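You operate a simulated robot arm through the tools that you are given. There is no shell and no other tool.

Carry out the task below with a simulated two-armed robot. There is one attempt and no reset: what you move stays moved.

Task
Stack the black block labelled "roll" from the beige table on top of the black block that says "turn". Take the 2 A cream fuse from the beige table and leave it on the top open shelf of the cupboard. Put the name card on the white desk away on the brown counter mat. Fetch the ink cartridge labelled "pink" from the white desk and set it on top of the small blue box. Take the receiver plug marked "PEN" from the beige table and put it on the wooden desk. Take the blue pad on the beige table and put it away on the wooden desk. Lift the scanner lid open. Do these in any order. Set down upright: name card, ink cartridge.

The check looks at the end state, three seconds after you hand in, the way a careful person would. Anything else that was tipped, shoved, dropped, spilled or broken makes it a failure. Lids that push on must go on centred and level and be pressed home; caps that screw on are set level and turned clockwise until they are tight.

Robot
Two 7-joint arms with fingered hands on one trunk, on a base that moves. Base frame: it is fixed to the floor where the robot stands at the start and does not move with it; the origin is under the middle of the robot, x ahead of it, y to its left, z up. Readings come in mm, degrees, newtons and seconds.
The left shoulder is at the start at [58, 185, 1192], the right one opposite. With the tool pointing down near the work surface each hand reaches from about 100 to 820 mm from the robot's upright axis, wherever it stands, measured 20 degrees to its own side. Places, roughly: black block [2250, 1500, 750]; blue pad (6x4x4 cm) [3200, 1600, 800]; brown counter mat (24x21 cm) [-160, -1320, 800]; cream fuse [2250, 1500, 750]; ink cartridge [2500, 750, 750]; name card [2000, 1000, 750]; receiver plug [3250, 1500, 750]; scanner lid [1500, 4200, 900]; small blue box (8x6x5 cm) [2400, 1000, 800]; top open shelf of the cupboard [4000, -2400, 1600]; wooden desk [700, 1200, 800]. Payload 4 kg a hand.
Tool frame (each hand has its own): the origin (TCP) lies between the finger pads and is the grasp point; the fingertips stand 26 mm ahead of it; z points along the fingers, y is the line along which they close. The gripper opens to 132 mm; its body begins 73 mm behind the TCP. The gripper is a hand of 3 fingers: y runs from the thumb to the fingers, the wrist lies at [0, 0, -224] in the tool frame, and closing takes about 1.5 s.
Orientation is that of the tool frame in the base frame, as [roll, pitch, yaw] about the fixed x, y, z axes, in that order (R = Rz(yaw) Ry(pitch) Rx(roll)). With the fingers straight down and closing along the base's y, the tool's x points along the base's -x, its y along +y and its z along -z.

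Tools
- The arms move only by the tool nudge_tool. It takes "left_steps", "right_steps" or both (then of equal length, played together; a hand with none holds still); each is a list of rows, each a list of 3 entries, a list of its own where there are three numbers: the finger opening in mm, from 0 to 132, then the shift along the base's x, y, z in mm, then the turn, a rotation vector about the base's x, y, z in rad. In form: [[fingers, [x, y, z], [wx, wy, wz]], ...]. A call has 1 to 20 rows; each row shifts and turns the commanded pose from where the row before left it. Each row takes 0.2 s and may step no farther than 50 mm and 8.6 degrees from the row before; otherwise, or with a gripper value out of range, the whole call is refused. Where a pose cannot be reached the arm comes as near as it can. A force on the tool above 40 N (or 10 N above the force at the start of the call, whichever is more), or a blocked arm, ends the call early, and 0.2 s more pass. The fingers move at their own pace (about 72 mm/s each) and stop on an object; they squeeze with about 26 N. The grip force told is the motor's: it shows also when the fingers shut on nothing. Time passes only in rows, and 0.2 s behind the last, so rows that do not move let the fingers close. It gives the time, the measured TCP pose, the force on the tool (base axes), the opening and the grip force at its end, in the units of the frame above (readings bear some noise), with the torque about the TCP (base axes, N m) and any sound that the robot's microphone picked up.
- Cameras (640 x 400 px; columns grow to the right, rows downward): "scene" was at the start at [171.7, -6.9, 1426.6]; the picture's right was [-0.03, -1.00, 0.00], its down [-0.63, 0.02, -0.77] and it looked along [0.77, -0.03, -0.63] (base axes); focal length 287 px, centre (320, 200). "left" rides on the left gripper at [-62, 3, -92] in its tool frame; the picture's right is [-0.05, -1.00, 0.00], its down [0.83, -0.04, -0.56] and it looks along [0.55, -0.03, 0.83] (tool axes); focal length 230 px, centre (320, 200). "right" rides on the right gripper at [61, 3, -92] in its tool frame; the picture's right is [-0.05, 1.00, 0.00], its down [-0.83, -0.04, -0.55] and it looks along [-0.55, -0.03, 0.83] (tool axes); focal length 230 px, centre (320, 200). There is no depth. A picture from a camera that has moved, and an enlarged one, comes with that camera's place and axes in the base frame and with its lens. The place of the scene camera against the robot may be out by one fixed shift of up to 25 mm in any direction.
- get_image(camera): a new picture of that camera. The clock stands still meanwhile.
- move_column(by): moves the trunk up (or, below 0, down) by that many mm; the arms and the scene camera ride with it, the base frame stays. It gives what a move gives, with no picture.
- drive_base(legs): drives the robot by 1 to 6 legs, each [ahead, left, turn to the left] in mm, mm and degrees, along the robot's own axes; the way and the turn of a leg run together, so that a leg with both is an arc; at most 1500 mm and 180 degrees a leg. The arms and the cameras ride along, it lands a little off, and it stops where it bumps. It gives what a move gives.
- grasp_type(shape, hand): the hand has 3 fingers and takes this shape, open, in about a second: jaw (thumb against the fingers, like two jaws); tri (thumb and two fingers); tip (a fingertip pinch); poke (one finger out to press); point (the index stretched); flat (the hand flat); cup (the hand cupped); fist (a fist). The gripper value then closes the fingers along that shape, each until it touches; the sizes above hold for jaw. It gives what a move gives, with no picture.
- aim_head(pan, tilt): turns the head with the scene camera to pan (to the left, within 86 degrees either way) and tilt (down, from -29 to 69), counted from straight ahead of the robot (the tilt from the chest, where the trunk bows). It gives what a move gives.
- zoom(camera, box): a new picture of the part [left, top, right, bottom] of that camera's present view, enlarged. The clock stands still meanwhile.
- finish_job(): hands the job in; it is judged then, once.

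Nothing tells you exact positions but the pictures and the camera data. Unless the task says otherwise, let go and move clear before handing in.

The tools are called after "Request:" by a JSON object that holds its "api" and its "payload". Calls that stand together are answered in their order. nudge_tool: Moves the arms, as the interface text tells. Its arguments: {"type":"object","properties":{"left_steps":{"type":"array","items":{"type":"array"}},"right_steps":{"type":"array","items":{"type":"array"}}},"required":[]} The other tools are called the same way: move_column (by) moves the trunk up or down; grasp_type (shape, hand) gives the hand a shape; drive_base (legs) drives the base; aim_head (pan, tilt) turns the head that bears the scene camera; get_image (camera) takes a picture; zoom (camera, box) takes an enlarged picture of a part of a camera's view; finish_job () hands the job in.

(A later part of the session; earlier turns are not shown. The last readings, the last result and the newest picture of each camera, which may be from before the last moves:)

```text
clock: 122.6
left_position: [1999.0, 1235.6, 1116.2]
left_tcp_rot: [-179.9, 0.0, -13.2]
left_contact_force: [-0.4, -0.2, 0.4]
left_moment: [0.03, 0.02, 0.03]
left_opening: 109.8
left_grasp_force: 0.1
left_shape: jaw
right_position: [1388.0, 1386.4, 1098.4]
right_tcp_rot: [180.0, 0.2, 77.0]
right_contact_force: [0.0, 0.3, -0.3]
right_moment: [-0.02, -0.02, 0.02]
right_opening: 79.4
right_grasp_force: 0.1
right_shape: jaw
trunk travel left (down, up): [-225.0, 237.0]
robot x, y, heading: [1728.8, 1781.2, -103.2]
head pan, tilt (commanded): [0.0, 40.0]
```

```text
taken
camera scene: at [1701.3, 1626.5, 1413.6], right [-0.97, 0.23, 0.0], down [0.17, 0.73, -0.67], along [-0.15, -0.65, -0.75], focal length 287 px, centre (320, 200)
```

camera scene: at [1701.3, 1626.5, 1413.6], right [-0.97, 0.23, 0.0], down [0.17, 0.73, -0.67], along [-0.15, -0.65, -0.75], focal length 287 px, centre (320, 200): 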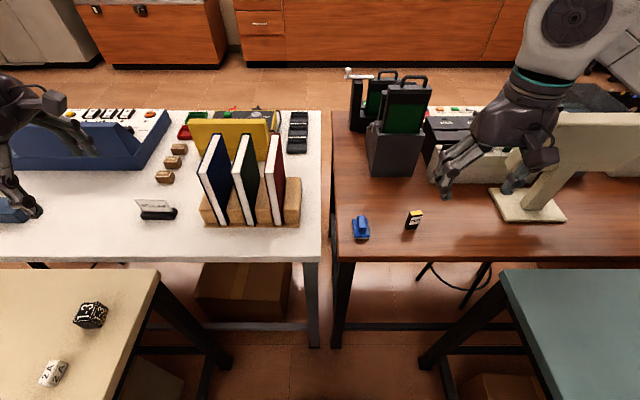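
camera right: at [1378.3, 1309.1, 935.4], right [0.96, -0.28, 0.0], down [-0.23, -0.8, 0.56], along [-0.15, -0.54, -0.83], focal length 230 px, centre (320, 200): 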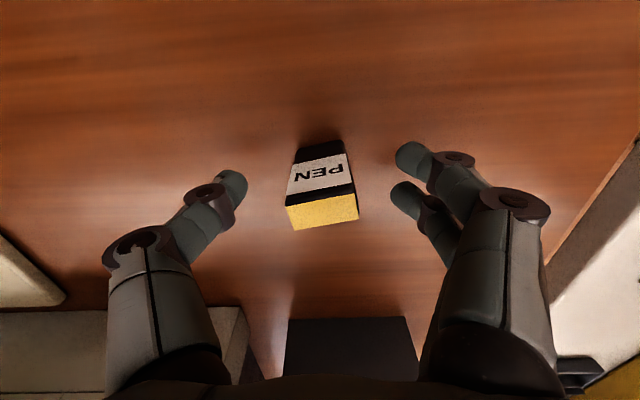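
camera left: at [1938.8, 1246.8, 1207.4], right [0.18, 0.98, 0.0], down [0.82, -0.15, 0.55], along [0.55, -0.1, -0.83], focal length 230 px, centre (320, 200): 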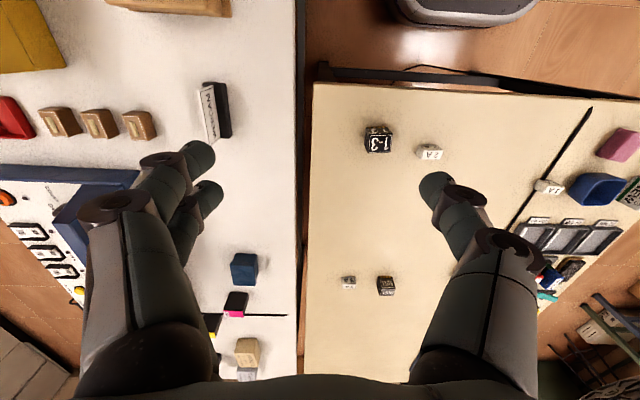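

The left camera gives a clear view: WEBCAM base at about (1993, 1077), 2A fuse near (2127, 1408). I'll move above the card and lower to z≈950.

Request:
{"api": "nudge_tool", "payload": {"left_steps": [[110, [-2, -40, 0], [0, 0, 0]], [110, [-2, -40, 0], [0, 0, 0]], [110, [-2, -40, 0], [0, 0, 0]], [110, [0, -38, -10], [0, 0, 0]], [110, [0, 0, -45], [0, 0, 0]], [110, [0, 0, -45], [0, 0, 0]], [110, [0, 0, -45], [0, 0, 0]], [110, [0, 0, -20], [0, 0, 0]], [110, [0, 0, 0], [0, 0, 0]]]}}

Request:
{"api": "get_image", "payload": {"camera": "left"}}

```text
clock: 124.6
left_position: [1995.2, 1076.8, 950.3]
left_tcp_rot: [179.9, -0.1, -13.1]
left_contact_force: [0.2, -0.5, -0.4]
left_moment: [-0.03, 0.04, 0.02]
left_opening: 109.8
left_grasp_force: 0.0
left_shape: jaw
right_position: [1388.6, 1388.0, 1099.6]
right_tcp_rot: [180.0, 0.1, 77.0]
right_contact_force: [0.7, 0.2, 0.2]
right_moment: [0.01, 0.02, -0.01]
right_opening: 79.5
right_grasp_force: 0.0
right_shape: jaw
trunk travel left (down, up): [-225.0, 237.0]
robot x, y, heading: [1730.3, 1782.3, -103.5]
head pan, tilt (commanded): [0.0, 40.0]
```

```text
taken
camera left: at [1934.9, 1088.5, 1042.0], right [0.18, 0.98, 0.0], down [0.82, -0.15, 0.55], along [0.55, -0.1, -0.83], focal length 230 px, centre (320, 200)
```

left: 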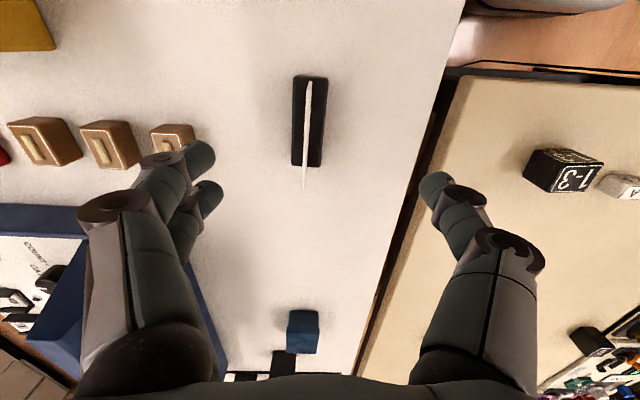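

The card base is right below, about 10 mm to the -y side. I'll correct and descend with the card between thumb and fingers.

Request:
{"api": "nudge_tool", "payload": {"left_steps": [[90, [0, -10, -20], [0, 0, 0]], [90, [0, 0, -30], [0, 0, 0]], [90, [0, 0, -30], [0, 0, 0]], [90, [0, 0, -22], [0, 0, 0]], [90, [0, 0, 0], [0, 0, 0]]]}}

Request:
{"api": "get_image", "payload": {"camera": "left"}}

```text
clock: 125.8
left_position: [1995.9, 1068.2, 848.2]
left_tcp_rot: [-180.0, 0.1, -13.1]
left_contact_force: [-0.2, -0.5, 0.8]
left_moment: [0.03, 0.02, 0.0]
left_opening: 90.2
left_grasp_force: 0.1
left_shape: jaw
right_position: [1387.3, 1385.8, 1098.8]
right_tcp_rot: [180.0, 0.1, 77.1]
right_contact_force: [0.3, 0.6, 0.3]
right_moment: [0.02, 0.01, -0.03]
right_opening: 79.6
right_grasp_force: 0.2
right_shape: jaw
trunk travel left (down, up): [-225.0, 237.0]
robot x, y, heading: [1727.6, 1783.7, -103.4]
head pan, tilt (commanded): [0.0, 40.0]
```

```text
taken
camera left: at [1936.3, 1078.9, 940.5], right [0.18, 0.98, 0.0], down [0.82, -0.15, 0.55], along [0.55, -0.1, -0.83], focal length 230 px, centre (320, 200)
```

left: 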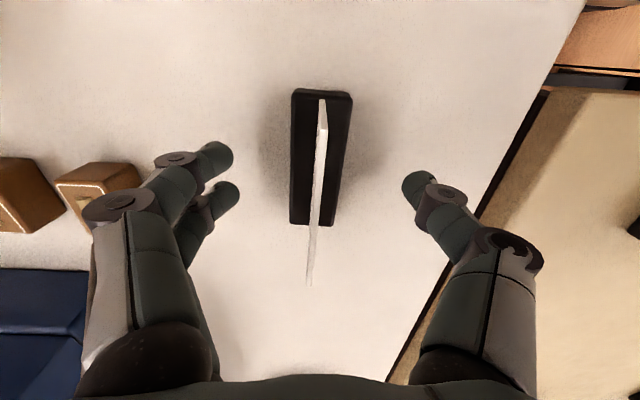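

Centred. Lower 6 mm more and close on the base.

Request:
{"api": "nudge_tool", "payload": {"left_steps": [[90, [0, 0, -6], [0, 0, 0]], [70, [0, 0, 0], [0, 0, 0]], [40, [0, 0, 0], [0, 0, 0]], [15, [0, 0, 0], [0, 0, 0]], [15, [0, 0, 0], [0, 0, 0]], [15, [0, 0, 0], [0, 0, 0]], [15, [0, 0, 0], [0, 0, 0]], [15, [0, 0, 0], [0, 0, 0]]]}}

Request:
{"api": "get_image", "payload": {"camera": "left"}}

```text
clock: 127.6
left_position: [1996.6, 1066.7, 844.0]
left_tcp_rot: [-180.0, 0.1, -13.1]
left_contact_force: [-0.1, -1.8, 3.3]
left_moment: [-0.03, -0.02, 0.01]
left_opening: 16.0
left_grasp_force: 25.8
left_shape: jaw
right_position: [1388.0, 1387.8, 1098.8]
right_tcp_rot: [-179.9, 0.2, 77.0]
right_contact_force: [0.3, -0.1, 0.3]
right_moment: [-0.02, -0.04, 0.03]
right_opening: 79.6
right_grasp_force: 0.1
right_shape: jaw
trunk travel left (down, up): [-225.0, 237.0]
robot x, y, heading: [1726.3, 1783.4, -103.3]
head pan, tilt (commanded): [0.0, 40.0]
```

```text
taken
camera left: at [1935.3, 1079.1, 934.8], right [0.18, 0.98, 0.0], down [0.82, -0.15, 0.55], along [0.55, -0.1, -0.83], focal length 230 px, centre (320, 200)
```

left: 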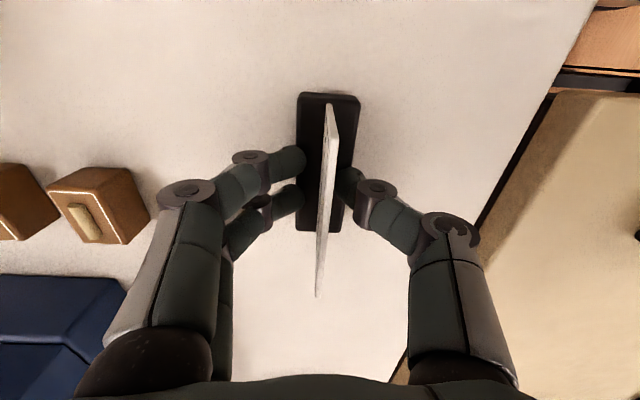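

Good grip on the base. Lift slightly and check.

Request:
{"api": "nudge_tool", "payload": {"left_steps": [[15, [0, 0, 15], [0, 0, 0]], [15, [0, 0, 25], [0, 0, 0]], [15, [0, 0, 0], [0, 0, 0]]]}}

Request:
{"api": "get_image", "payload": {"camera": "left"}}

```text
clock: 128.4
left_position: [1996.2, 1068.1, 884.2]
left_tcp_rot: [-179.9, 0.0, -13.1]
left_contact_force: [1.5, 0.3, -0.1]
left_moment: [0.01, 0.0, 0.0]
left_opening: 16.1
left_grasp_force: 26.0
left_shape: jaw
right_position: [1388.9, 1387.5, 1099.2]
right_tcp_rot: [-180.0, 0.1, 77.0]
right_contact_force: [-0.6, 0.1, 0.7]
right_moment: [-0.03, -0.02, 0.0]
right_opening: 79.7
right_grasp_force: 0.0
right_shape: jaw
trunk travel left (down, up): [-225.0, 237.0]
robot x, y, heading: [1727.2, 1783.3, -103.3]
head pan, tilt (commanded): [0.0, 40.0]
```

```text
taken
camera left: at [1935.9, 1078.9, 975.7], right [0.18, 0.98, 0.0], down [0.82, -0.15, 0.55], along [0.55, -0.1, -0.83], focal length 230 px, centre (320, 200)
```

left: 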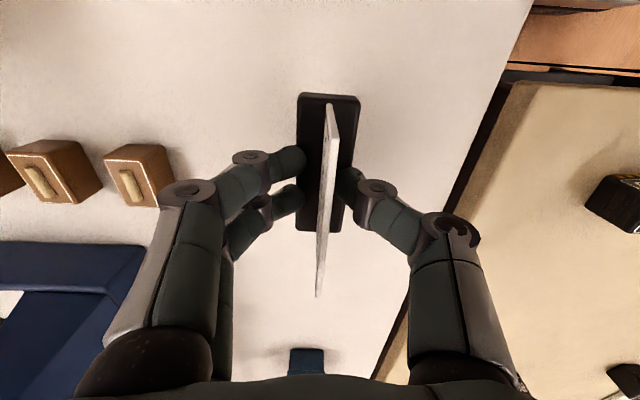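

WEBCAM is held level. I'll raise it and retract toward the body, then back out of the gap.

Request:
{"api": "nudge_tool", "payload": {"left_steps": [[15, [0, 0, 45], [0, 0, 0]], [15, [0, 0, 45], [0, 0, 0]], [15, [0, 0, 45], [0, 0, 0]], [15, [0, 0, 45], [0, 0, 0]], [15, [0, 0, 46], [0, 0, 0]], [15, [-30, 32, 0], [0, 0, 0]], [15, [-35, 32, 0], [0, 0, 0]], [15, [-35, 32, 0], [0, 0, 0]], [15, [-35, 32, 0], [0, 0, 0]], [15, [-35, 32, 0], [0, 0, 0]], [15, [-35, 32, 0], [0, 0, 0]]], "right_steps": [[79, [0, 0, 0], [0, 0, 0]], [79, [0, 0, 0], [0, 0, 0]], [79, [0, 0, 0], [0, 0, 0]], [79, [0, 0, 0], [0, 0, 0]], [79, [0, 0, 0], [0, 0, 0]], [79, [0, 0, 0], [0, 0, 0]], [79, [0, 0, 0], [0, 0, 0]], [79, [0, 0, 0], [0, 0, 0]], [79, [0, 0, 0], [0, 0, 0]], [79, [0, 0, 0], [0, 0, 0]], [79, [0, 0, 0], [0, 0, 0]]]}}

Request:
{"api": "drive_base", "payload": {"legs": [[-600, 0, 0], [-550, 0, 0]]}}

Request:
{"api": "get_image", "payload": {"camera": "left"}}

```text
clock: 130.8
left_position: [1787.9, 1262.6, 1109.2]
left_tcp_rot: [-179.9, 0.0, -13.0]
left_contact_force: [-0.7, 0.0, 0.4]
left_moment: [0.0, -0.02, -0.01]
left_opening: 16.0
left_grasp_force: 26.1
left_shape: jaw
right_position: [1387.4, 1387.7, 1097.9]
right_tcp_rot: [179.9, 0.1, 77.1]
right_contact_force: [0.5, -0.1, 0.1]
right_moment: [-0.01, 0.0, -0.02]
right_opening: 79.3
right_grasp_force: 0.1
right_shape: jaw
trunk travel left (down, up): [-225.0, 237.0]
robot x, y, heading: [1727.3, 1781.4, -103.0]
head pan, tilt (commanded): [0.0, 40.0]
```

```text
clock: 137.0
left_position: [2051.4, 2377.5, 1108.0]
left_tcp_rot: [-179.9, 0.0, -12.8]
left_contact_force: [-1.1, -0.6, -1.0]
left_moment: [-0.02, -0.04, -0.02]
left_opening: 16.0
left_grasp_force: 26.3
left_shape: jaw
right_position: [1649.0, 2502.1, 1098.5]
right_tcp_rot: [180.0, 0.1, 77.2]
right_contact_force: [-0.1, 0.2, 0.3]
right_moment: [0.02, 0.04, 0.01]
right_opening: 79.2
right_grasp_force: 0.1
right_shape: jaw
trunk travel left (down, up): [-225.0, 237.0]
robot x, y, heading: [1986.8, 2897.3, -103.0]
head pan, tilt (commanded): [0.0, 40.0]
```

```text
taken
camera left: at [1991.2, 2387.7, 1200.0], right [0.17, 0.99, 0.0], down [0.82, -0.14, 0.55], along [0.55, -0.09, -0.83], focal length 230 px, centre (320, 200)
```

left: 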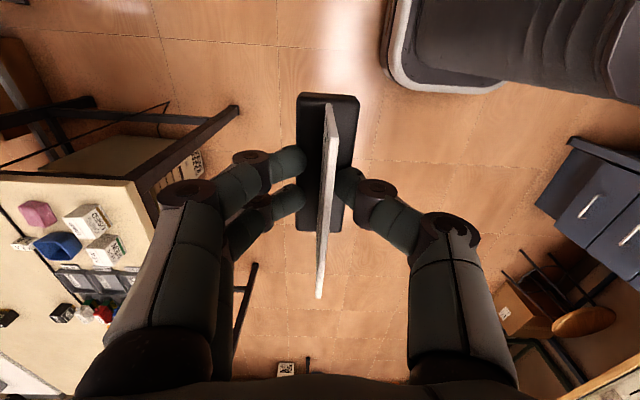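

Out of the gap. Now I drive along the back of the beige table to a spot in front of TURN/ROLL.

Request:
{"api": "drive_base", "payload": {"legs": [[0, 967, 0], [400, 0, 0]]}}

Request:
{"api": "aim_head", "payload": {"pan": 0, "tilt": 35}}

Request:
{"api": "get_image", "payload": {"camera": "scene"}}

Request:
{"api": "get_image", "payload": {"camera": "right"}}

```text
clock: 144.1
left_position: [2889.4, 1766.4, 1108.0]
left_tcp_rot: [-179.9, -0.1, -12.8]
left_contact_force: [0.0, 0.5, -0.7]
left_moment: [0.04, 0.0, 0.04]
left_opening: 15.8
left_grasp_force: 25.7
left_shape: jaw
right_position: [2488.6, 1891.1, 1100.1]
right_tcp_rot: [-180.0, 0.1, 77.2]
right_contact_force: [-0.8, 0.8, -1.1]
right_moment: [0.04, 0.06, 0.03]
right_opening: 79.3
right_grasp_force: 0.1
right_shape: jaw
trunk travel left (down, up): [-225.0, 237.0]
robot x, y, heading: [2821.8, 2288.3, -102.9]
head pan, tilt (commanded): [0.0, 40.0]
```

```text
clock: 144.7
left_position: [2890.2, 1765.1, 1107.9]
left_tcp_rot: [-179.9, 0.0, -12.8]
left_contact_force: [0.4, 0.3, -0.8]
left_moment: [0.02, -0.02, -0.01]
left_opening: 16.0
left_grasp_force: 26.3
left_shape: jaw
right_position: [2487.8, 1890.4, 1099.1]
right_tcp_rot: [-180.0, 0.1, 77.2]
right_contact_force: [-0.6, 0.6, 0.5]
right_moment: [-0.01, -0.01, 0.01]
right_opening: 79.3
right_grasp_force: 0.0
right_shape: jaw
trunk travel left (down, up): [-225.0, 237.0]
robot x, y, heading: [2824.9, 2285.7, -102.9]
head pan, tilt (commanded): [0.0, 35.0]
```

```text
taken
camera scene: at [2799.0, 2126.8, 1420.6], right [-0.97, 0.22, 0.0], down [0.15, 0.67, -0.73], along [-0.16, -0.71, -0.69], focal length 287 px, centre (320, 200)
```

scene: 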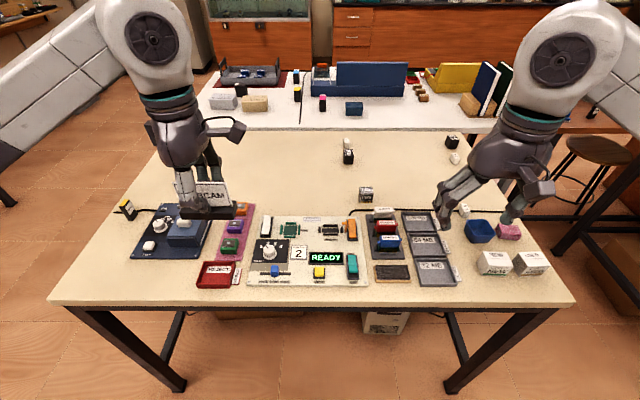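

```text
taken
camera right: at [2505.5, 1948.7, 1191.3], right [0.96, -0.27, 0.0], down [-0.23, -0.8, 0.56], along [-0.15, -0.54, -0.83], focal length 230 px, centre (320, 200)
```

right: 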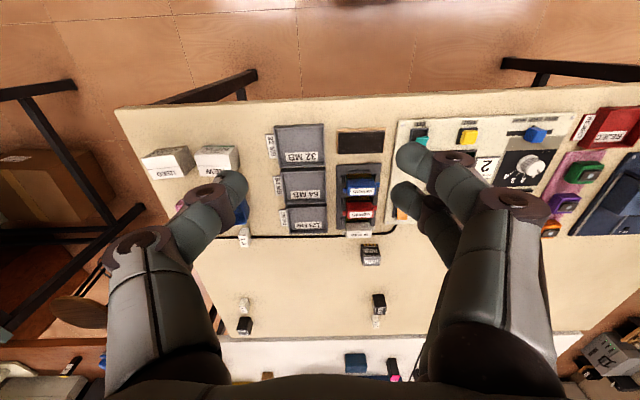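

I'll verify the blocks' labels from this closer view before moving in.

Request:
{"api": "zoom", "payload": {"camera": "scene", "box": [310, 125, 470, 225]}}

```text
4.00 times, centred on (390, 175) of scene
camera zoom: at [2799.0, 2126.8, 1420.6], right [-0.97, 0.22, 0.0], down [0.15, 0.67, -0.73], along [-0.16, -0.71, -0.69], focal length 1149 px, centre (40, 300)
```

zoom: 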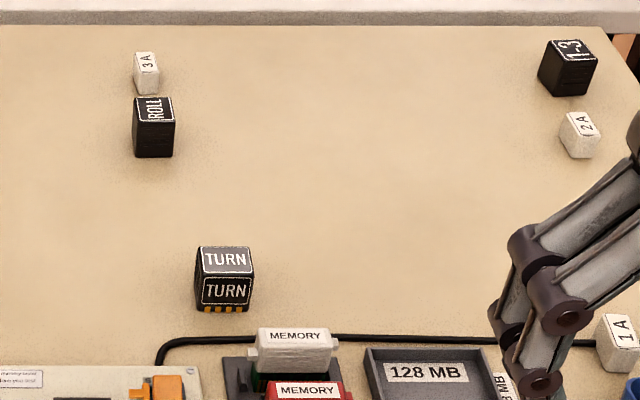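

Labels confirmed. I'll move 160 mm closer to the table edge so the right hand can reach ROLL.

Request:
{"api": "drive_base", "payload": {"legs": [[160, 0, 0]]}}

```text
clock: 146.2
left_position: [2854.1, 1608.5, 1109.8]
left_tcp_rot: [180.0, 0.1, -12.8]
left_contact_force: [-0.8, 0.0, 0.0]
left_moment: [0.02, 0.01, 0.01]
left_opening: 16.0
left_grasp_force: 26.0
left_shape: jaw
right_position: [2451.4, 1734.3, 1098.8]
right_tcp_rot: [-179.9, 0.3, 77.3]
right_contact_force: [0.2, -0.1, -0.1]
right_moment: [0.01, 0.0, -0.02]
right_opening: 79.2
right_grasp_force: 0.0
right_shape: jaw
trunk travel left (down, up): [-225.0, 237.0]
robot x, y, heading: [2788.0, 2128.4, -103.1]
head pan, tilt (commanded): [0.0, 35.0]
```

Now tilting the right hand 30° forward and moving it above ROLL at z≈1000.

Request:
{"api": "nudge_tool", "payload": {"right_steps": [[80, [4.4, -39, -5], [-0.1276, 0.0297, 0]], [80, [4.4, -39, -5], [-0.1276, 0.0297, 0]], [80, [4.4, -39, -10], [-0.1276, 0.0297, 0]], [80, [4.4, -39, -10], [-0.1276, 0.0297, 0]], [80, [4.4, -39, -10], [0, 0, 0]], [80, [4.4, -39, -10], [0, 0, 0]], [80, [4.4, -39, -10], [0, 0, 0]], [80, [4.4, -39, -15], [0, 0, 0]], [80, [4.4, -39, -15], [0, 0, 0]], [80, [4.4, -30, -15], [0, 0, 0]], [80, [0, 0, 0], [0, 0, 0]]]}}

Request:
{"api": "get_image", "payload": {"camera": "right"}}

Request:
{"api": "get_image", "payload": {"camera": "scene"}}

```text
clock: 148.6
left_position: [2853.0, 1607.9, 1110.1]
left_tcp_rot: [180.0, 0.1, -12.7]
left_contact_force: [0.2, 1.2, -0.4]
left_moment: [-0.01, -0.02, -0.04]
left_opening: 15.8
left_grasp_force: 26.2
left_shape: jaw
right_position: [2494.7, 1351.7, 994.0]
right_tcp_rot: [-179.8, 30.2, 77.4]
right_contact_force: [-0.3, 0.0, 0.6]
right_moment: [-0.01, 0.03, 0.01]
right_opening: 79.4
right_grasp_force: 0.1
right_shape: jaw
trunk travel left (down, up): [-225.0, 237.0]
robot x, y, heading: [2788.8, 2123.5, -102.9]
head pan, tilt (commanded): [0.0, 35.0]
```

```text
taken
camera right: at [2520.3, 1447.7, 1042.4], right [0.96, -0.26, 0.02], down [-0.14, -0.42, 0.9], along [-0.23, -0.87, -0.44], focal length 230 px, centre (320, 200)
```

right: 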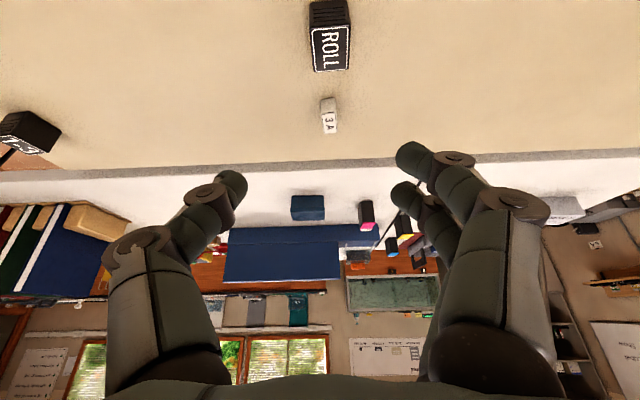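

```text
taken
camera scene: at [2762.4, 1969.8, 1420.8], right [-0.97, 0.22, 0.0], down [0.15, 0.67, -0.73], along [-0.16, -0.71, -0.69], focal length 287 px, centre (320, 200)
```

scene: 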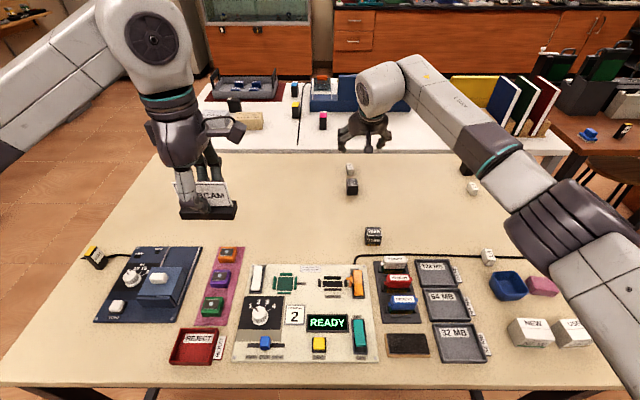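

ROLL is at about (2502, 1335), aligned with the hand. I'll descend over it to z≈880 and look again.

Request:
{"api": "nudge_tool", "payload": {"right_steps": [[80, [3, -6, -38], [0, 0, 0]], [80, [2, -6, -38], [0, 0, 0]], [80, [2, -5, -38], [0, 0, 0]], [80, [0, 0, 0], [0, 0, 0]]]}}

Request:
{"api": "get_image", "payload": {"camera": "right"}}

```text
clock: 149.6
left_position: [2853.8, 1608.6, 1108.8]
left_tcp_rot: [-180.0, -0.1, -12.7]
left_contact_force: [-0.1, 0.0, -0.2]
left_moment: [0.0, 0.0, 0.02]
left_opening: 16.1
left_grasp_force: 25.6
left_shape: jaw
right_position: [2503.3, 1334.0, 879.6]
right_tcp_rot: [-179.8, 30.1, 77.4]
right_contact_force: [-0.1, -0.5, 0.4]
right_moment: [0.03, -0.02, 0.0]
right_opening: 79.9
right_grasp_force: 0.0
right_shape: jaw
trunk travel left (down, up): [-225.0, 237.0]
robot x, y, heading: [2784.4, 2125.7, -103.0]
head pan, tilt (commanded): [0.0, 35.0]
```

```text
taken
camera right: at [2529.1, 1430.7, 929.8], right [0.96, -0.26, 0.02], down [-0.14, -0.42, 0.9], along [-0.23, -0.87, -0.44], focal length 230 px, centre (320, 200)
```

right: 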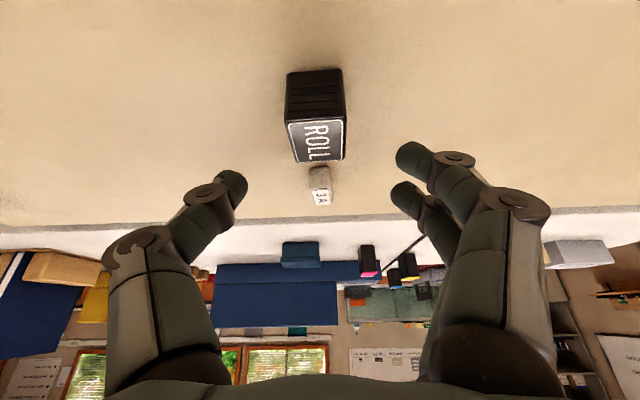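

The block is 40 mm tall on a z≈800 table (top ≈ 840), centre about (2501, 1329). Descend to z≈831 and check before closing.

Request:
{"api": "nudge_tool", "payload": {"right_steps": [[80, [-1, -3, -20], [0, 0, 0]], [80, [-1, -2, -18], [0, 0, 0]], [80, [0, 0, -10], [0, 0, 0]], [80, [0, 0, 0], [0, 0, 0]]]}}

Request:
{"api": "get_image", "payload": {"camera": "right"}}

```text
clock: 150.6
left_position: [2853.5, 1607.4, 1109.2]
left_tcp_rot: [-179.9, 0.1, -12.8]
left_contact_force: [0.4, -0.4, -0.1]
left_moment: [-0.01, 0.0, -0.04]
left_opening: 15.9
left_grasp_force: 25.9
left_shape: jaw
right_position: [2501.9, 1331.0, 833.5]
right_tcp_rot: [-179.8, 30.2, 77.4]
right_contact_force: [0.1, -0.2, -0.4]
right_moment: [0.01, 0.0, 0.0]
right_opening: 79.8
right_grasp_force: 0.0
right_shape: jaw
trunk travel left (down, up): [-225.0, 237.0]
robot x, y, heading: [2788.6, 2127.3, -103.2]
head pan, tilt (commanded): [0.0, 35.0]
```

```text
taken
camera right: at [2528.0, 1425.9, 882.6], right [0.96, -0.26, 0.02], down [-0.14, -0.42, 0.9], along [-0.23, -0.87, -0.44], focal length 230 px, centre (320, 200)
```

right: 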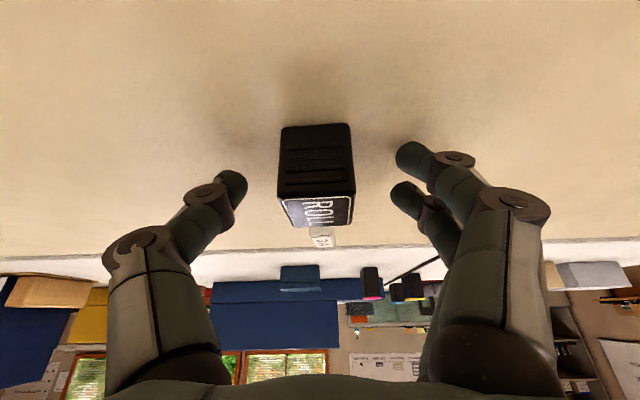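

Block is between thumb and fingers. Close.

Request:
{"api": "nudge_tool", "payload": {"right_steps": [[55, [0, 0, 0], [0, 0, 0]], [35, [0, 0, 0], [0, 0, 0]], [20, [0, 0, 0], [0, 0, 0]], [20, [0, 0, 0], [0, 0, 0]], [20, [0, 0, 0], [0, 0, 0]], [20, [0, 0, 0], [0, 0, 0]]]}}

Request:
{"api": "get_image", "payload": {"camera": "right"}}

```text
clock: 151.9
left_position: [2852.4, 1608.0, 1107.8]
left_tcp_rot: [-179.9, 0.1, -12.8]
left_contact_force: [1.2, 0.4, 0.1]
left_moment: [-0.03, -0.02, -0.01]
left_opening: 16.0
left_grasp_force: 26.0
left_shape: jaw
right_position: [2502.1, 1330.5, 835.4]
right_tcp_rot: [-179.8, 30.2, 77.3]
right_contact_force: [-0.9, -0.7, 0.1]
right_moment: [0.0, 0.01, 0.04]
right_opening: 28.6
right_grasp_force: 25.9
right_shape: jaw
trunk travel left (down, up): [-225.0, 237.0]
robot x, y, heading: [2786.6, 2130.1, -102.6]
head pan, tilt (commanded): [0.0, 35.0]
```

```text
taken
camera right: at [2527.8, 1425.9, 882.6], right [0.96, -0.26, 0.02], down [-0.14, -0.42, 0.9], along [-0.23, -0.87, -0.44], focal length 230 px, centre (320, 200)
```

right: 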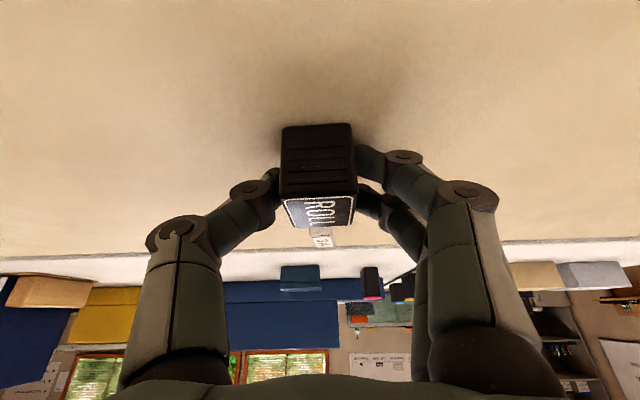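

Gripped at 26 N. Lifting ROLL.

Request:
{"api": "nudge_tool", "payload": {"right_steps": [[20, [0, 0, 15], [0, 0, 0]], [20, [0, 0, 30], [0, 0, 0]], [20, [0, 0, 40], [0, 0, 0]], [20, [0, 0, 0], [0, 0, 0]]]}}

Request:
{"api": "get_image", "payload": {"camera": "right"}}

```text
clock: 152.9
left_position: [2852.9, 1608.0, 1107.9]
left_tcp_rot: [-179.9, 0.1, -12.8]
left_contact_force: [-0.2, -0.8, -0.3]
left_moment: [0.02, 0.0, -0.01]
left_opening: 15.9
left_grasp_force: 26.0
left_shape: jaw
right_position: [2498.9, 1328.6, 917.7]
right_tcp_rot: [-179.9, 30.0, 77.3]
right_contact_force: [-0.2, 0.0, -0.3]
right_moment: [-0.01, 0.01, -0.01]
right_opening: 28.2
right_grasp_force: 25.7
right_shape: jaw
trunk travel left (down, up): [-225.0, 237.0]
robot x, y, heading: [2788.3, 2130.2, -102.8]
head pan, tilt (commanded): [0.0, 35.0]
```

```text
taken
camera right: at [2526.0, 1424.8, 966.8], right [0.96, -0.26, 0.02], down [-0.14, -0.42, 0.9], along [-0.23, -0.87, -0.44], focal length 230 px, centre (320, 200)
```

right: 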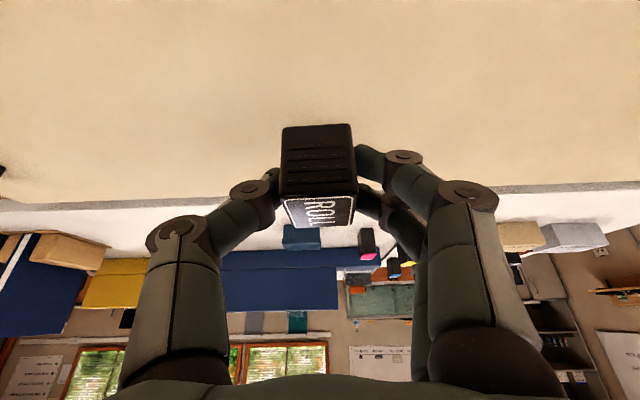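

ROLL is firmly held. Raise and move back above TURN (around (2505, 1550)), then measure TURN's place with the hand camera.

Request:
{"api": "nudge_tool", "payload": {"right_steps": [[20, [0, 0, 40], [0, 0, 0]], [20, [1, 44, 5], [0, 0, 0]], [20, [1, 44, 0], [0, 0, 0]], [20, [1, 44, 0], [0, 0, 0]], [20, [1, 44, 0], [0, 0, 0]], [20, [1, 40, 0], [0, 0, 0]], [20, [0, 0, 0], [0, 0, 0]]]}}

Request:
{"api": "get_image", "payload": {"camera": "right"}}

Request:
{"api": "get_image", "payload": {"camera": "scene"}}

```text
clock: 154.6
left_position: [2853.2, 1608.0, 1108.2]
left_tcp_rot: [-179.9, 0.1, -12.8]
left_contact_force: [0.9, 0.5, -0.3]
left_moment: [0.03, -0.02, 0.02]
left_opening: 15.9
left_grasp_force: 26.4
left_shape: jaw
right_position: [2505.0, 1547.0, 961.1]
right_tcp_rot: [-179.8, 30.1, 77.3]
right_contact_force: [1.4, -0.7, -0.4]
right_moment: [0.04, -0.01, 0.03]
right_opening: 28.2
right_grasp_force: 26.1
right_shape: jaw
trunk travel left (down, up): [-225.0, 237.0]
robot x, y, heading: [2787.2, 2128.8, -102.8]
head pan, tilt (commanded): [0.0, 35.0]
```

```text
taken
camera right: at [2531.2, 1641.9, 1009.6], right [0.96, -0.27, 0.02], down [-0.14, -0.42, 0.9], along [-0.23, -0.87, -0.44], focal length 230 px, centre (320, 200)
```

right: 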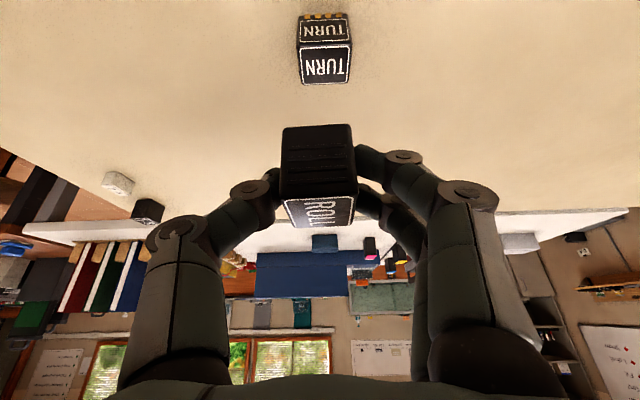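

```text
taken
camera scene: at [2763.1, 1968.4, 1420.6], right [-0.97, 0.22, 0.0], down [0.15, 0.67, -0.73], along [-0.16, -0.71, -0.69], focal length 287 px, centre (320, 200)
```

scene: 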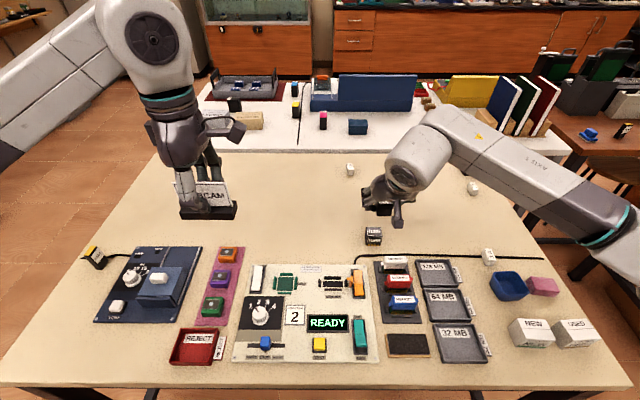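

TURN is visible; I'll zoom for accurate corners.

Request:
{"api": "zoom", "payload": {"camera": "right", "box": [240, 0, 400, 100]}}

Request:
{"api": "zoom", "payload": {"camera": "right", "box": [240, 110, 400, 240]}}

```text
4.00 times, centred on (320, 50) of right
camera zoom: at [2531.2, 1641.9, 1009.6], right [0.96, -0.27, 0.02], down [-0.14, -0.42, 0.9], along [-0.23, -0.87, -0.44], focal length 920 px, centre (320, 800)
```

zoom: 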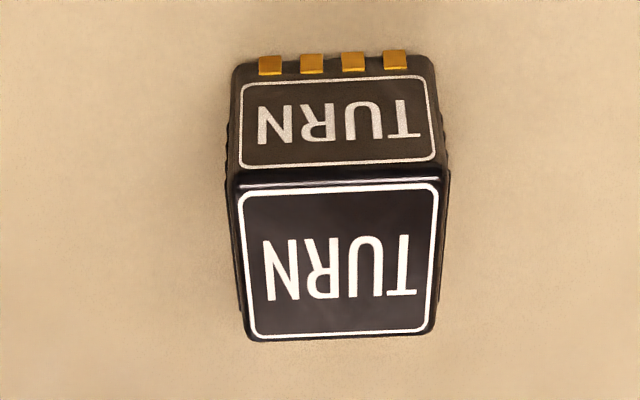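

```text
3.08 times, centred on (320, 175) of right
camera zoom: at [2531.2, 1641.9, 1009.6], right [0.96, -0.27, 0.02], down [-0.14, -0.42, 0.9], along [-0.23, -0.87, -0.44], focal length 708 px, centre (320, 277)
```

zoom: 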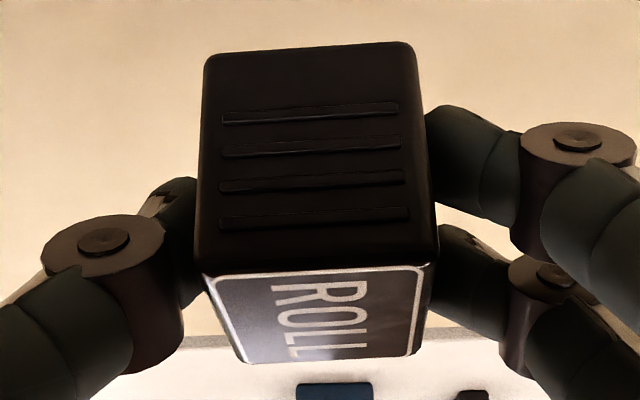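

TURN's centre is about (2509, 1532) with top z≈839; ROLL in hand needs a shift of about (+3.6, -11.3). I'll do that and descend until ROLL is ~12 mm above TURN.

Request:
{"api": "nudge_tool", "payload": {"right_steps": [[20, [3.6, -11.3, -10], [0, 0, 0]], [20, [0, 0, -25], [0, 0, 0]], [20, [0, 0, -25], [0, 0, 0]], [20, [0, 0, -15], [0, 0, 0]], [20, [0, 0, 0], [0, 0, 0]]]}}

Request:
{"api": "zoom", "payload": {"camera": "right", "box": [240, 60, 400, 240]}}

Request:
{"api": "zoom", "payload": {"camera": "scene", "box": [330, 180, 426, 260]}}

```text
clock: 155.8
left_position: [2853.4, 1608.6, 1109.5]
left_tcp_rot: [180.0, 0.1, -12.8]
left_contact_force: [-0.9, -0.4, -0.9]
left_moment: [0.02, 0.0, 0.02]
left_opening: 15.9
left_grasp_force: 26.1
left_shape: jaw
right_position: [2508.3, 1534.9, 886.9]
right_tcp_rot: [-179.7, 30.2, 77.4]
right_contact_force: [-0.9, 0.1, -0.9]
right_moment: [-0.01, -0.04, 0.01]
right_opening: 28.2
right_grasp_force: 25.8
right_shape: jaw
trunk travel left (down, up): [-225.0, 237.0]
robot x, y, heading: [2788.0, 2128.0, -102.8]
head pan, tilt (commanded): [0.0, 35.0]
```

```text
2.22 times, centred on (320, 150) of right
camera zoom: at [2534.5, 1629.6, 936.2], right [0.96, -0.26, 0.02], down [-0.14, -0.42, 0.9], along [-0.23, -0.87, -0.44], focal length 511 px, centre (320, 311)
```

zoom: 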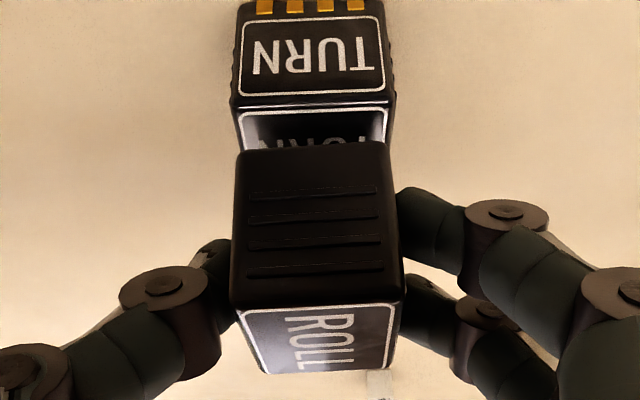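

```text
5.00 times, centred on (378, 220) of scene
camera zoom: at [2762.9, 1969.4, 1420.8], right [-0.97, 0.22, 0.0], down [0.15, 0.67, -0.73], along [-0.16, -0.71, -0.69], focal length 1436 px, centre (30, 100)
```

zoom: 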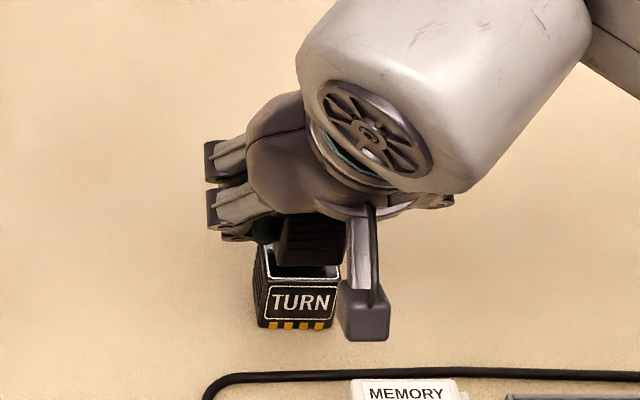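

ROLL sits well over TURN in both directions. Descend 9 mm, then gently to contact.

Request:
{"api": "nudge_tool", "payload": {"right_steps": [[20, [0, 0, -5], [0, 0, 0]], [20, [0, 0, -5], [0, 0, 0]], [20, [0, 0, 0], [0, 0, 0]]]}}

```text
clock: 156.6
left_position: [2853.5, 1609.0, 1109.2]
left_tcp_rot: [-179.9, 0.1, -12.8]
left_contact_force: [-0.2, -0.5, 1.0]
left_moment: [0.0, 0.01, 0.0]
left_opening: 15.9
left_grasp_force: 25.9
left_shape: jaw
right_position: [2507.7, 1534.1, 878.5]
right_tcp_rot: [-179.8, 30.2, 77.3]
right_contact_force: [1.2, -0.6, -0.5]
right_moment: [-0.03, 0.0, 0.0]
right_opening: 28.3
right_grasp_force: 26.1
right_shape: jaw
trunk travel left (down, up): [-225.0, 237.0]
robot x, y, heading: [2786.3, 2123.8, -102.8]
head pan, tilt (commanded): [0.0, 35.0]
```

Request:
{"api": "nudge_tool", "payload": {"right_steps": [[20, [0, 0, -3], [0, 0, 0]], [20, [0, 0, 0], [0, 0, 0]]]}}

```text
clock: 157.2
left_position: [2853.3, 1608.2, 1109.7]
left_tcp_rot: [-180.0, 0.1, -12.8]
left_contact_force: [0.1, -0.5, 0.2]
left_moment: [-0.04, -0.06, -0.01]
left_opening: 16.0
left_grasp_force: 26.4
left_shape: jaw
right_position: [2508.3, 1534.4, 874.8]
right_tcp_rot: [-179.8, 30.2, 77.3]
right_contact_force: [0.4, 0.5, 0.0]
right_moment: [-0.03, 0.0, -0.01]
right_opening: 28.3
right_grasp_force: 25.8
right_shape: jaw
trunk travel left (down, up): [-225.0, 237.0]
robot x, y, heading: [2791.2, 2126.7, -102.9]
head pan, tilt (commanded): [0.0, 35.0]
```

No contact yet at z≈875; a further 2 mm.

Request:
{"api": "nudge_tool", "payload": {"right_steps": [[20, [0, 0, -2], [0, 0, 0]], [20, [0, 0, 0], [0, 0, 0]]]}}

```text
clock: 157.8
left_position: [2853.3, 1607.3, 1108.7]
left_tcp_rot: [180.0, 0.1, -12.8]
left_contact_force: [-0.1, 0.4, -0.6]
left_moment: [-0.01, 0.0, 0.0]
left_opening: 16.0
left_grasp_force: 25.6
left_shape: jaw
right_position: [2508.4, 1534.4, 872.8]
right_tcp_rot: [-179.8, 30.2, 77.3]
right_contact_force: [-0.4, -0.1, 3.1]
right_moment: [-0.04, -0.01, 0.01]
right_opening: 28.1
right_grasp_force: 26.4
right_shape: jaw
trunk travel left (down, up): [-225.0, 237.0]
robot x, y, heading: [2788.2, 2130.7, -102.9]
head pan, tilt (commanded): [0.0, 35.0]
```

Contact (3 N). Check the alignment once before releasing.

Request:
{"api": "zoom", "payload": {"camera": "right", "box": [240, 60, 400, 240]}}

```text
2.22 times, centred on (320, 150) of right
camera zoom: at [2535.0, 1629.3, 921.9], right [0.96, -0.26, 0.02], down [-0.14, -0.42, 0.9], along [-0.23, -0.87, -0.44], focal length 511 px, centre (320, 311)
```

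zoom: 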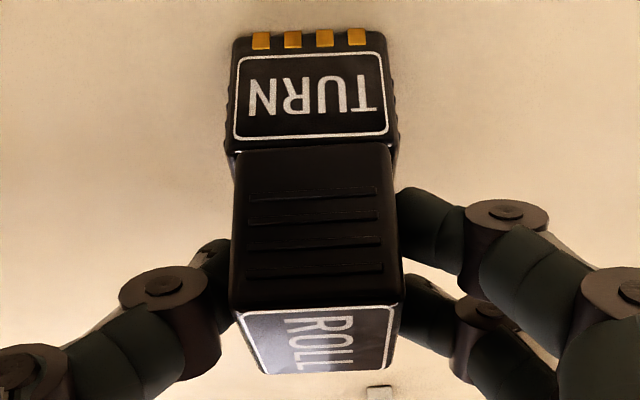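

Well aligned. Release gently.

Request:
{"api": "nudge_tool", "payload": {"right_steps": [[32, [0, 0, 0], [0, 0, 0]], [40, [0, 0, 0], [0, 0, 0]], [60, [0, 0, 0], [0, 0, 0]], [80, [0, 0, 0], [0, 0, 0]], [80, [0, 0, 0], [0, 0, 0]]]}}

Request:
{"api": "get_image", "payload": {"camera": "right"}}

```text
clock: 158.9
left_position: [2854.2, 1609.3, 1108.9]
left_tcp_rot: [180.0, 0.2, -12.7]
left_contact_force: [0.1, 0.6, -1.2]
left_moment: [0.0, 0.02, 0.01]
left_opening: 16.0
left_grasp_force: 26.0
left_shape: jaw
right_position: [2508.4, 1534.4, 873.0]
right_tcp_rot: [-179.8, 30.1, 77.2]
right_contact_force: [0.5, 0.0, 0.6]
right_moment: [0.0, 0.03, -0.01]
right_opening: 79.4
right_grasp_force: 0.1
right_shape: jaw
trunk travel left (down, up): [-225.0, 237.0]
robot x, y, heading: [2790.7, 2126.2, -102.9]
head pan, tilt (commanded): [0.0, 35.0]
```

```text
taken
camera right: at [2535.1, 1629.4, 921.3], right [0.96, -0.26, 0.02], down [-0.14, -0.42, 0.9], along [-0.23, -0.87, -0.44], focal length 230 px, centre (320, 200)
```

right: 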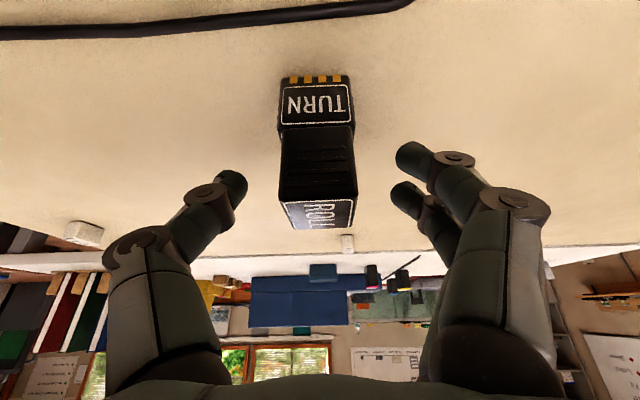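

ROLL stands on TURN. I'll withdraw the right hand back-and-up, then restore it to vertical.

Request:
{"api": "nudge_tool", "payload": {"right_steps": [[80, [4, 18, 32], [0, 0, 0]], [80, [4, 18, 32], [0, 0, 0]], [80, [4, 18, 32], [0, 0, 0]], [80, [2, 20, 40], [0, 0, 0]], [80, [2, 20, 40], [0, 0, 0]]]}}

Request:
{"api": "zoom", "payload": {"camera": "scene", "box": [300, 140, 460, 240]}}

```text
clock: 160.2
left_position: [2853.4, 1609.0, 1109.0]
left_tcp_rot: [179.9, 0.1, -12.9]
left_contact_force: [0.5, -0.1, -1.1]
left_moment: [0.0, 0.01, 0.04]
left_opening: 15.9
left_grasp_force: 26.1
left_shape: jaw
right_position: [2524.8, 1628.5, 1049.4]
right_tcp_rot: [-179.9, 30.2, 77.5]
right_contact_force: [-0.3, -0.2, 0.0]
right_moment: [0.0, -0.01, 0.01]
right_opening: 79.4
right_grasp_force: 0.1
right_shape: jaw
trunk travel left (down, up): [-225.0, 237.0]
robot x, y, heading: [2790.5, 2131.9, -102.9]
head pan, tilt (commanded): [0.0, 35.0]
```

```text
4.00 times, centred on (380, 190) of scene
camera zoom: at [2763.3, 1969.7, 1420.8], right [-0.97, 0.22, 0.0], down [0.15, 0.67, -0.73], along [-0.16, -0.71, -0.69], focal length 1149 px, centre (80, 240)
```

zoom: 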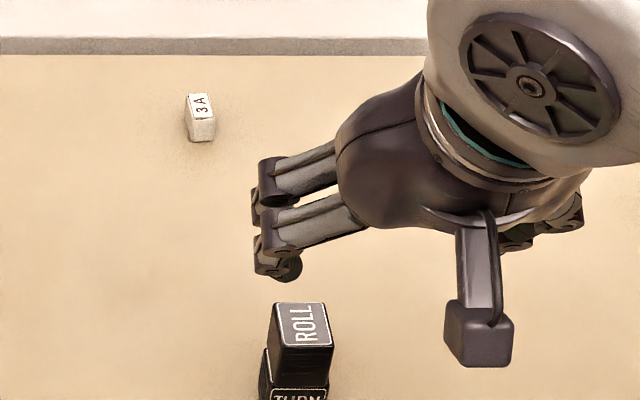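

The stack stands well. Next the scanner: I restore the right hand to vertical, back off and turn to face the rear wall tables.

Request:
{"api": "nudge_tool", "payload": {"right_steps": [[80, [0, 30, 15], [0.1276, -0.0297, 0]], [80, [0, 30, 15], [0.1276, -0.0297, 0]], [80, [0, 30, 15], [0.1276, -0.0297, 0]], [80, [0, 30, 10], [0.1276, -0.0297, 0]], [80, [0, 0, 0], [0, 0, 0]]]}}

Request:
{"api": "drive_base", "payload": {"legs": [[-650, 0, 0], [0, 0, -167]]}}

Request:
{"api": "aim_head", "payload": {"pan": 30, "tilt": 15}}

Request:
{"api": "get_image", "payload": {"camera": "scene"}}

```text
clock: 161.3
left_position: [2853.2, 1608.0, 1107.6]
left_tcp_rot: [-179.9, 0.1, -12.8]
left_contact_force: [0.3, -0.5, -0.3]
left_moment: [-0.05, -0.01, 0.01]
left_opening: 15.9
left_grasp_force: 26.2
left_shape: jaw
right_position: [2525.8, 1747.7, 1103.1]
right_tcp_rot: [180.0, 0.0, 77.2]
right_contact_force: [0.4, 0.4, -0.3]
right_moment: [-0.01, -0.01, -0.03]
right_opening: 79.6
right_grasp_force: 0.1
right_shape: jaw
trunk travel left (down, up): [-225.0, 237.0]
robot x, y, heading: [2790.5, 2126.9, -103.0]
head pan, tilt (commanded): [0.0, 35.0]
```

```text
clock: 171.8
left_position: [2734.8, 3252.5, 1108.7]
left_tcp_rot: [-180.0, 0.1, -177.8]
left_contact_force: [0.4, -0.1, -0.6]
left_moment: [0.02, 0.02, 0.01]
left_opening: 15.6
left_grasp_force: 25.8
left_shape: jaw
right_position: [3086.9, 3203.6, 1103.8]
right_tcp_rot: [180.0, 0.1, -87.7]
right_contact_force: [-0.8, -0.5, -1.2]
right_moment: [0.04, 0.0, 0.01]
right_opening: 79.8
right_grasp_force: 0.0
right_shape: jaw
trunk travel left (down, up): [-225.0, 237.0]
robot x, y, heading: [2932.4, 2766.9, 92.1]
head pan, tilt (commanded): [0.0, 35.0]
```

```text
clock: 172.7
left_position: [2735.5, 3251.5, 1109.7]
left_tcp_rot: [-179.9, 0.1, -177.8]
left_contact_force: [-0.2, 0.8, -1.5]
left_moment: [-0.02, 0.01, 0.0]
left_opening: 15.5
left_grasp_force: 25.6
left_shape: jaw
right_position: [3087.1, 3201.6, 1103.2]
right_tcp_rot: [179.9, 0.1, -87.6]
right_contact_force: [0.5, 0.5, 0.4]
right_moment: [0.03, 0.0, 0.05]
right_opening: 79.6
right_grasp_force: 0.1
right_shape: jaw
trunk travel left (down, up): [-225.0, 237.0]
robot x, y, heading: [2929.7, 2765.9, 91.9]
head pan, tilt (commanded): [30.0, 15.0]
```

```text
taken
camera scene: at [2890.4, 2916.9, 1453.4], right [0.85, 0.53, -0.07], down [0.14, -0.36, -0.92], along [-0.51, 0.77, -0.38], focal length 287 px, centre (320, 200)
```

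scene: 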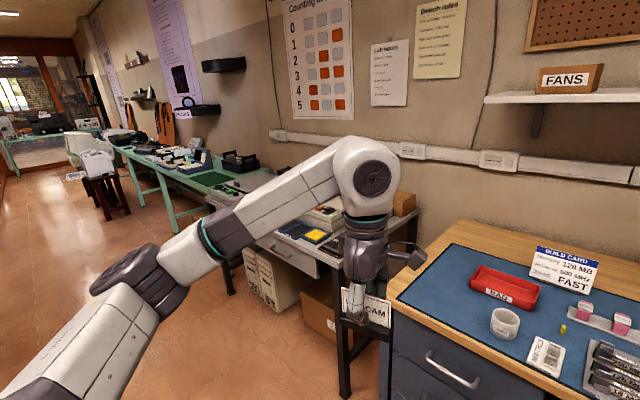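

The scanner is on the grey table further left. I'll turn to be square with it and slide left.

Request:
{"api": "drive_base", "payload": {"legs": [[0, 0, -15], [0, 1300, 0]]}}

Request:
{"api": "aim_head", "payload": {"pan": 0, "tilt": 20}}

Request:
{"api": "get_image", "payload": {"camera": "scene"}}

```text
clock: 180.1
left_position: [1605.9, 3585.1, 1107.6]
left_tcp_rot: [179.9, 0.1, 166.5]
left_contact_force: [0.0, -0.2, -0.7]
left_moment: [0.02, 0.01, 0.02]
left_opening: 15.6
left_grasp_force: 26.2
left_shape: jaw
right_position: [1931.8, 3440.9, 1103.3]
right_tcp_rot: [180.0, 0.1, -103.4]
right_contact_force: [-0.6, -0.8, 0.9]
right_moment: [0.0, 0.0, -0.02]
right_opening: 79.6
right_grasp_force: 0.0
right_shape: jaw
trunk travel left (down, up): [-225.0, 237.0]
robot x, y, heading: [1662.3, 3065.6, 76.3]
head pan, tilt (commanded): [30.0, 15.0]
```

```text
clock: 181.1
left_position: [1606.3, 3584.9, 1109.0]
left_tcp_rot: [-179.9, 0.2, 166.5]
left_contact_force: [-0.3, -0.1, -0.5]
left_moment: [-0.01, -0.04, 0.0]
left_opening: 15.4
left_grasp_force: 26.6
left_shape: jaw
right_position: [1931.3, 3442.6, 1103.0]
right_tcp_rot: [-179.9, 0.0, -103.4]
right_contact_force: [0.4, -0.1, -0.3]
right_moment: [-0.02, -0.02, 0.0]
right_opening: 79.2
right_grasp_force: 0.0
right_shape: jaw
trunk travel left (down, up): [-225.0, 237.0]
robot x, y, heading: [1665.4, 3065.8, 76.5]
head pan, tilt (commanded): [0.0, 20.0]
```

```text
taken
camera scene: at [1714.7, 3222.6, 1443.6], right [0.97, -0.23, 0.0], down [-0.11, -0.46, -0.88], along [0.21, 0.86, -0.47], focal length 287 px, centre (320, 200)
```

scene: 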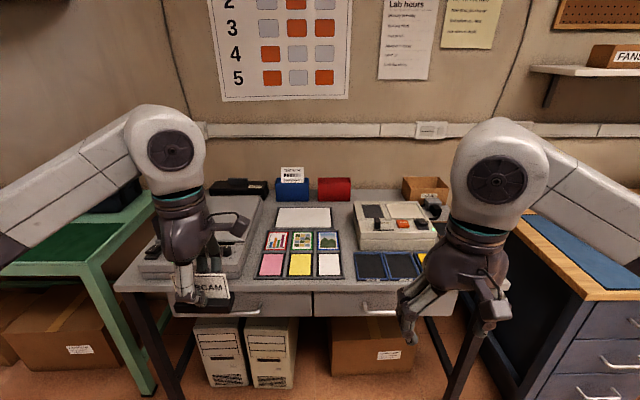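

The flatbed scanner is at the left end of the grey table, hidden behind the left hand. I'll slide further left so that the right hand faces it.

Request:
{"api": "drive_base", "payload": {"legs": [[0, 480, 0.5]]}}

Request:
{"api": "get_image", "payload": {"camera": "scene"}}

Request:
{"api": "zoom", "payload": {"camera": "scene", "box": [250, 150, 490, 300]}}

```text
clock: 183.9
left_position: [1136.8, 3694.8, 1109.5]
left_tcp_rot: [-179.9, 0.1, 167.1]
left_contact_force: [-0.8, 0.1, -1.0]
left_moment: [0.0, 0.0, 0.01]
left_opening: 15.7
left_grasp_force: 25.4
left_shape: jaw
right_position: [1463.8, 3554.2, 1103.4]
right_tcp_rot: [180.0, 0.1, -102.8]
right_contact_force: [-0.5, 0.0, 1.0]
right_moment: [0.01, -0.02, 0.02]
right_opening: 79.6
right_grasp_force: 0.0
right_shape: jaw
trunk travel left (down, up): [-225.0, 237.0]
robot x, y, heading: [1203.7, 3175.4, 77.1]
head pan, tilt (commanded): [0.0, 20.0]
```

```text
taken
camera scene: at [1248.7, 3332.7, 1443.6], right [0.97, -0.23, 0.0], down [-0.11, -0.46, -0.88], along [0.2, 0.86, -0.47], focal length 287 px, centre (320, 200)
```

scene: 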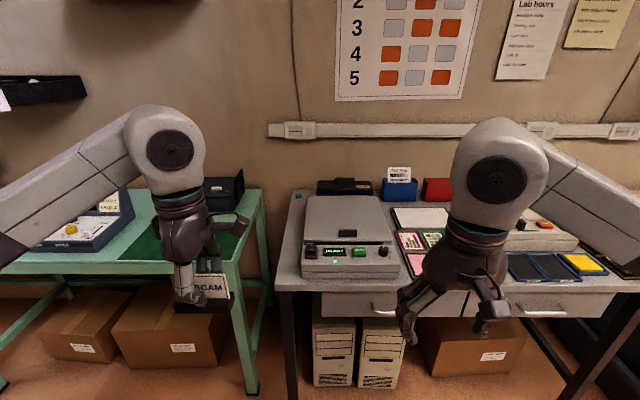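

```text
2.67 times, centred on (370, 225) of scene
camera zoom: at [1248.7, 3332.7, 1443.6], right [0.97, -0.23, 0.0], down [-0.11, -0.46, -0.88], along [0.2, 0.86, -0.47], focal length 766 px, centre (187, 133)
```

zoom: 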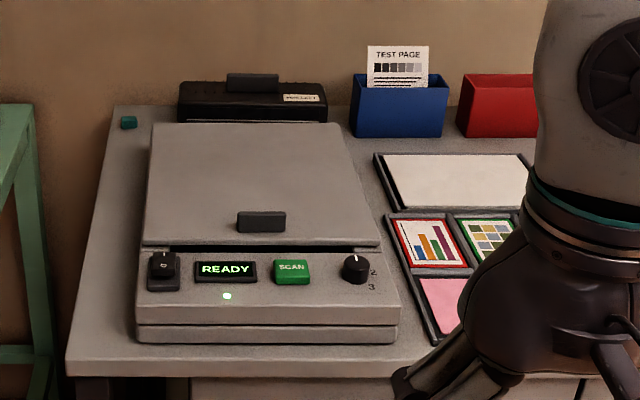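

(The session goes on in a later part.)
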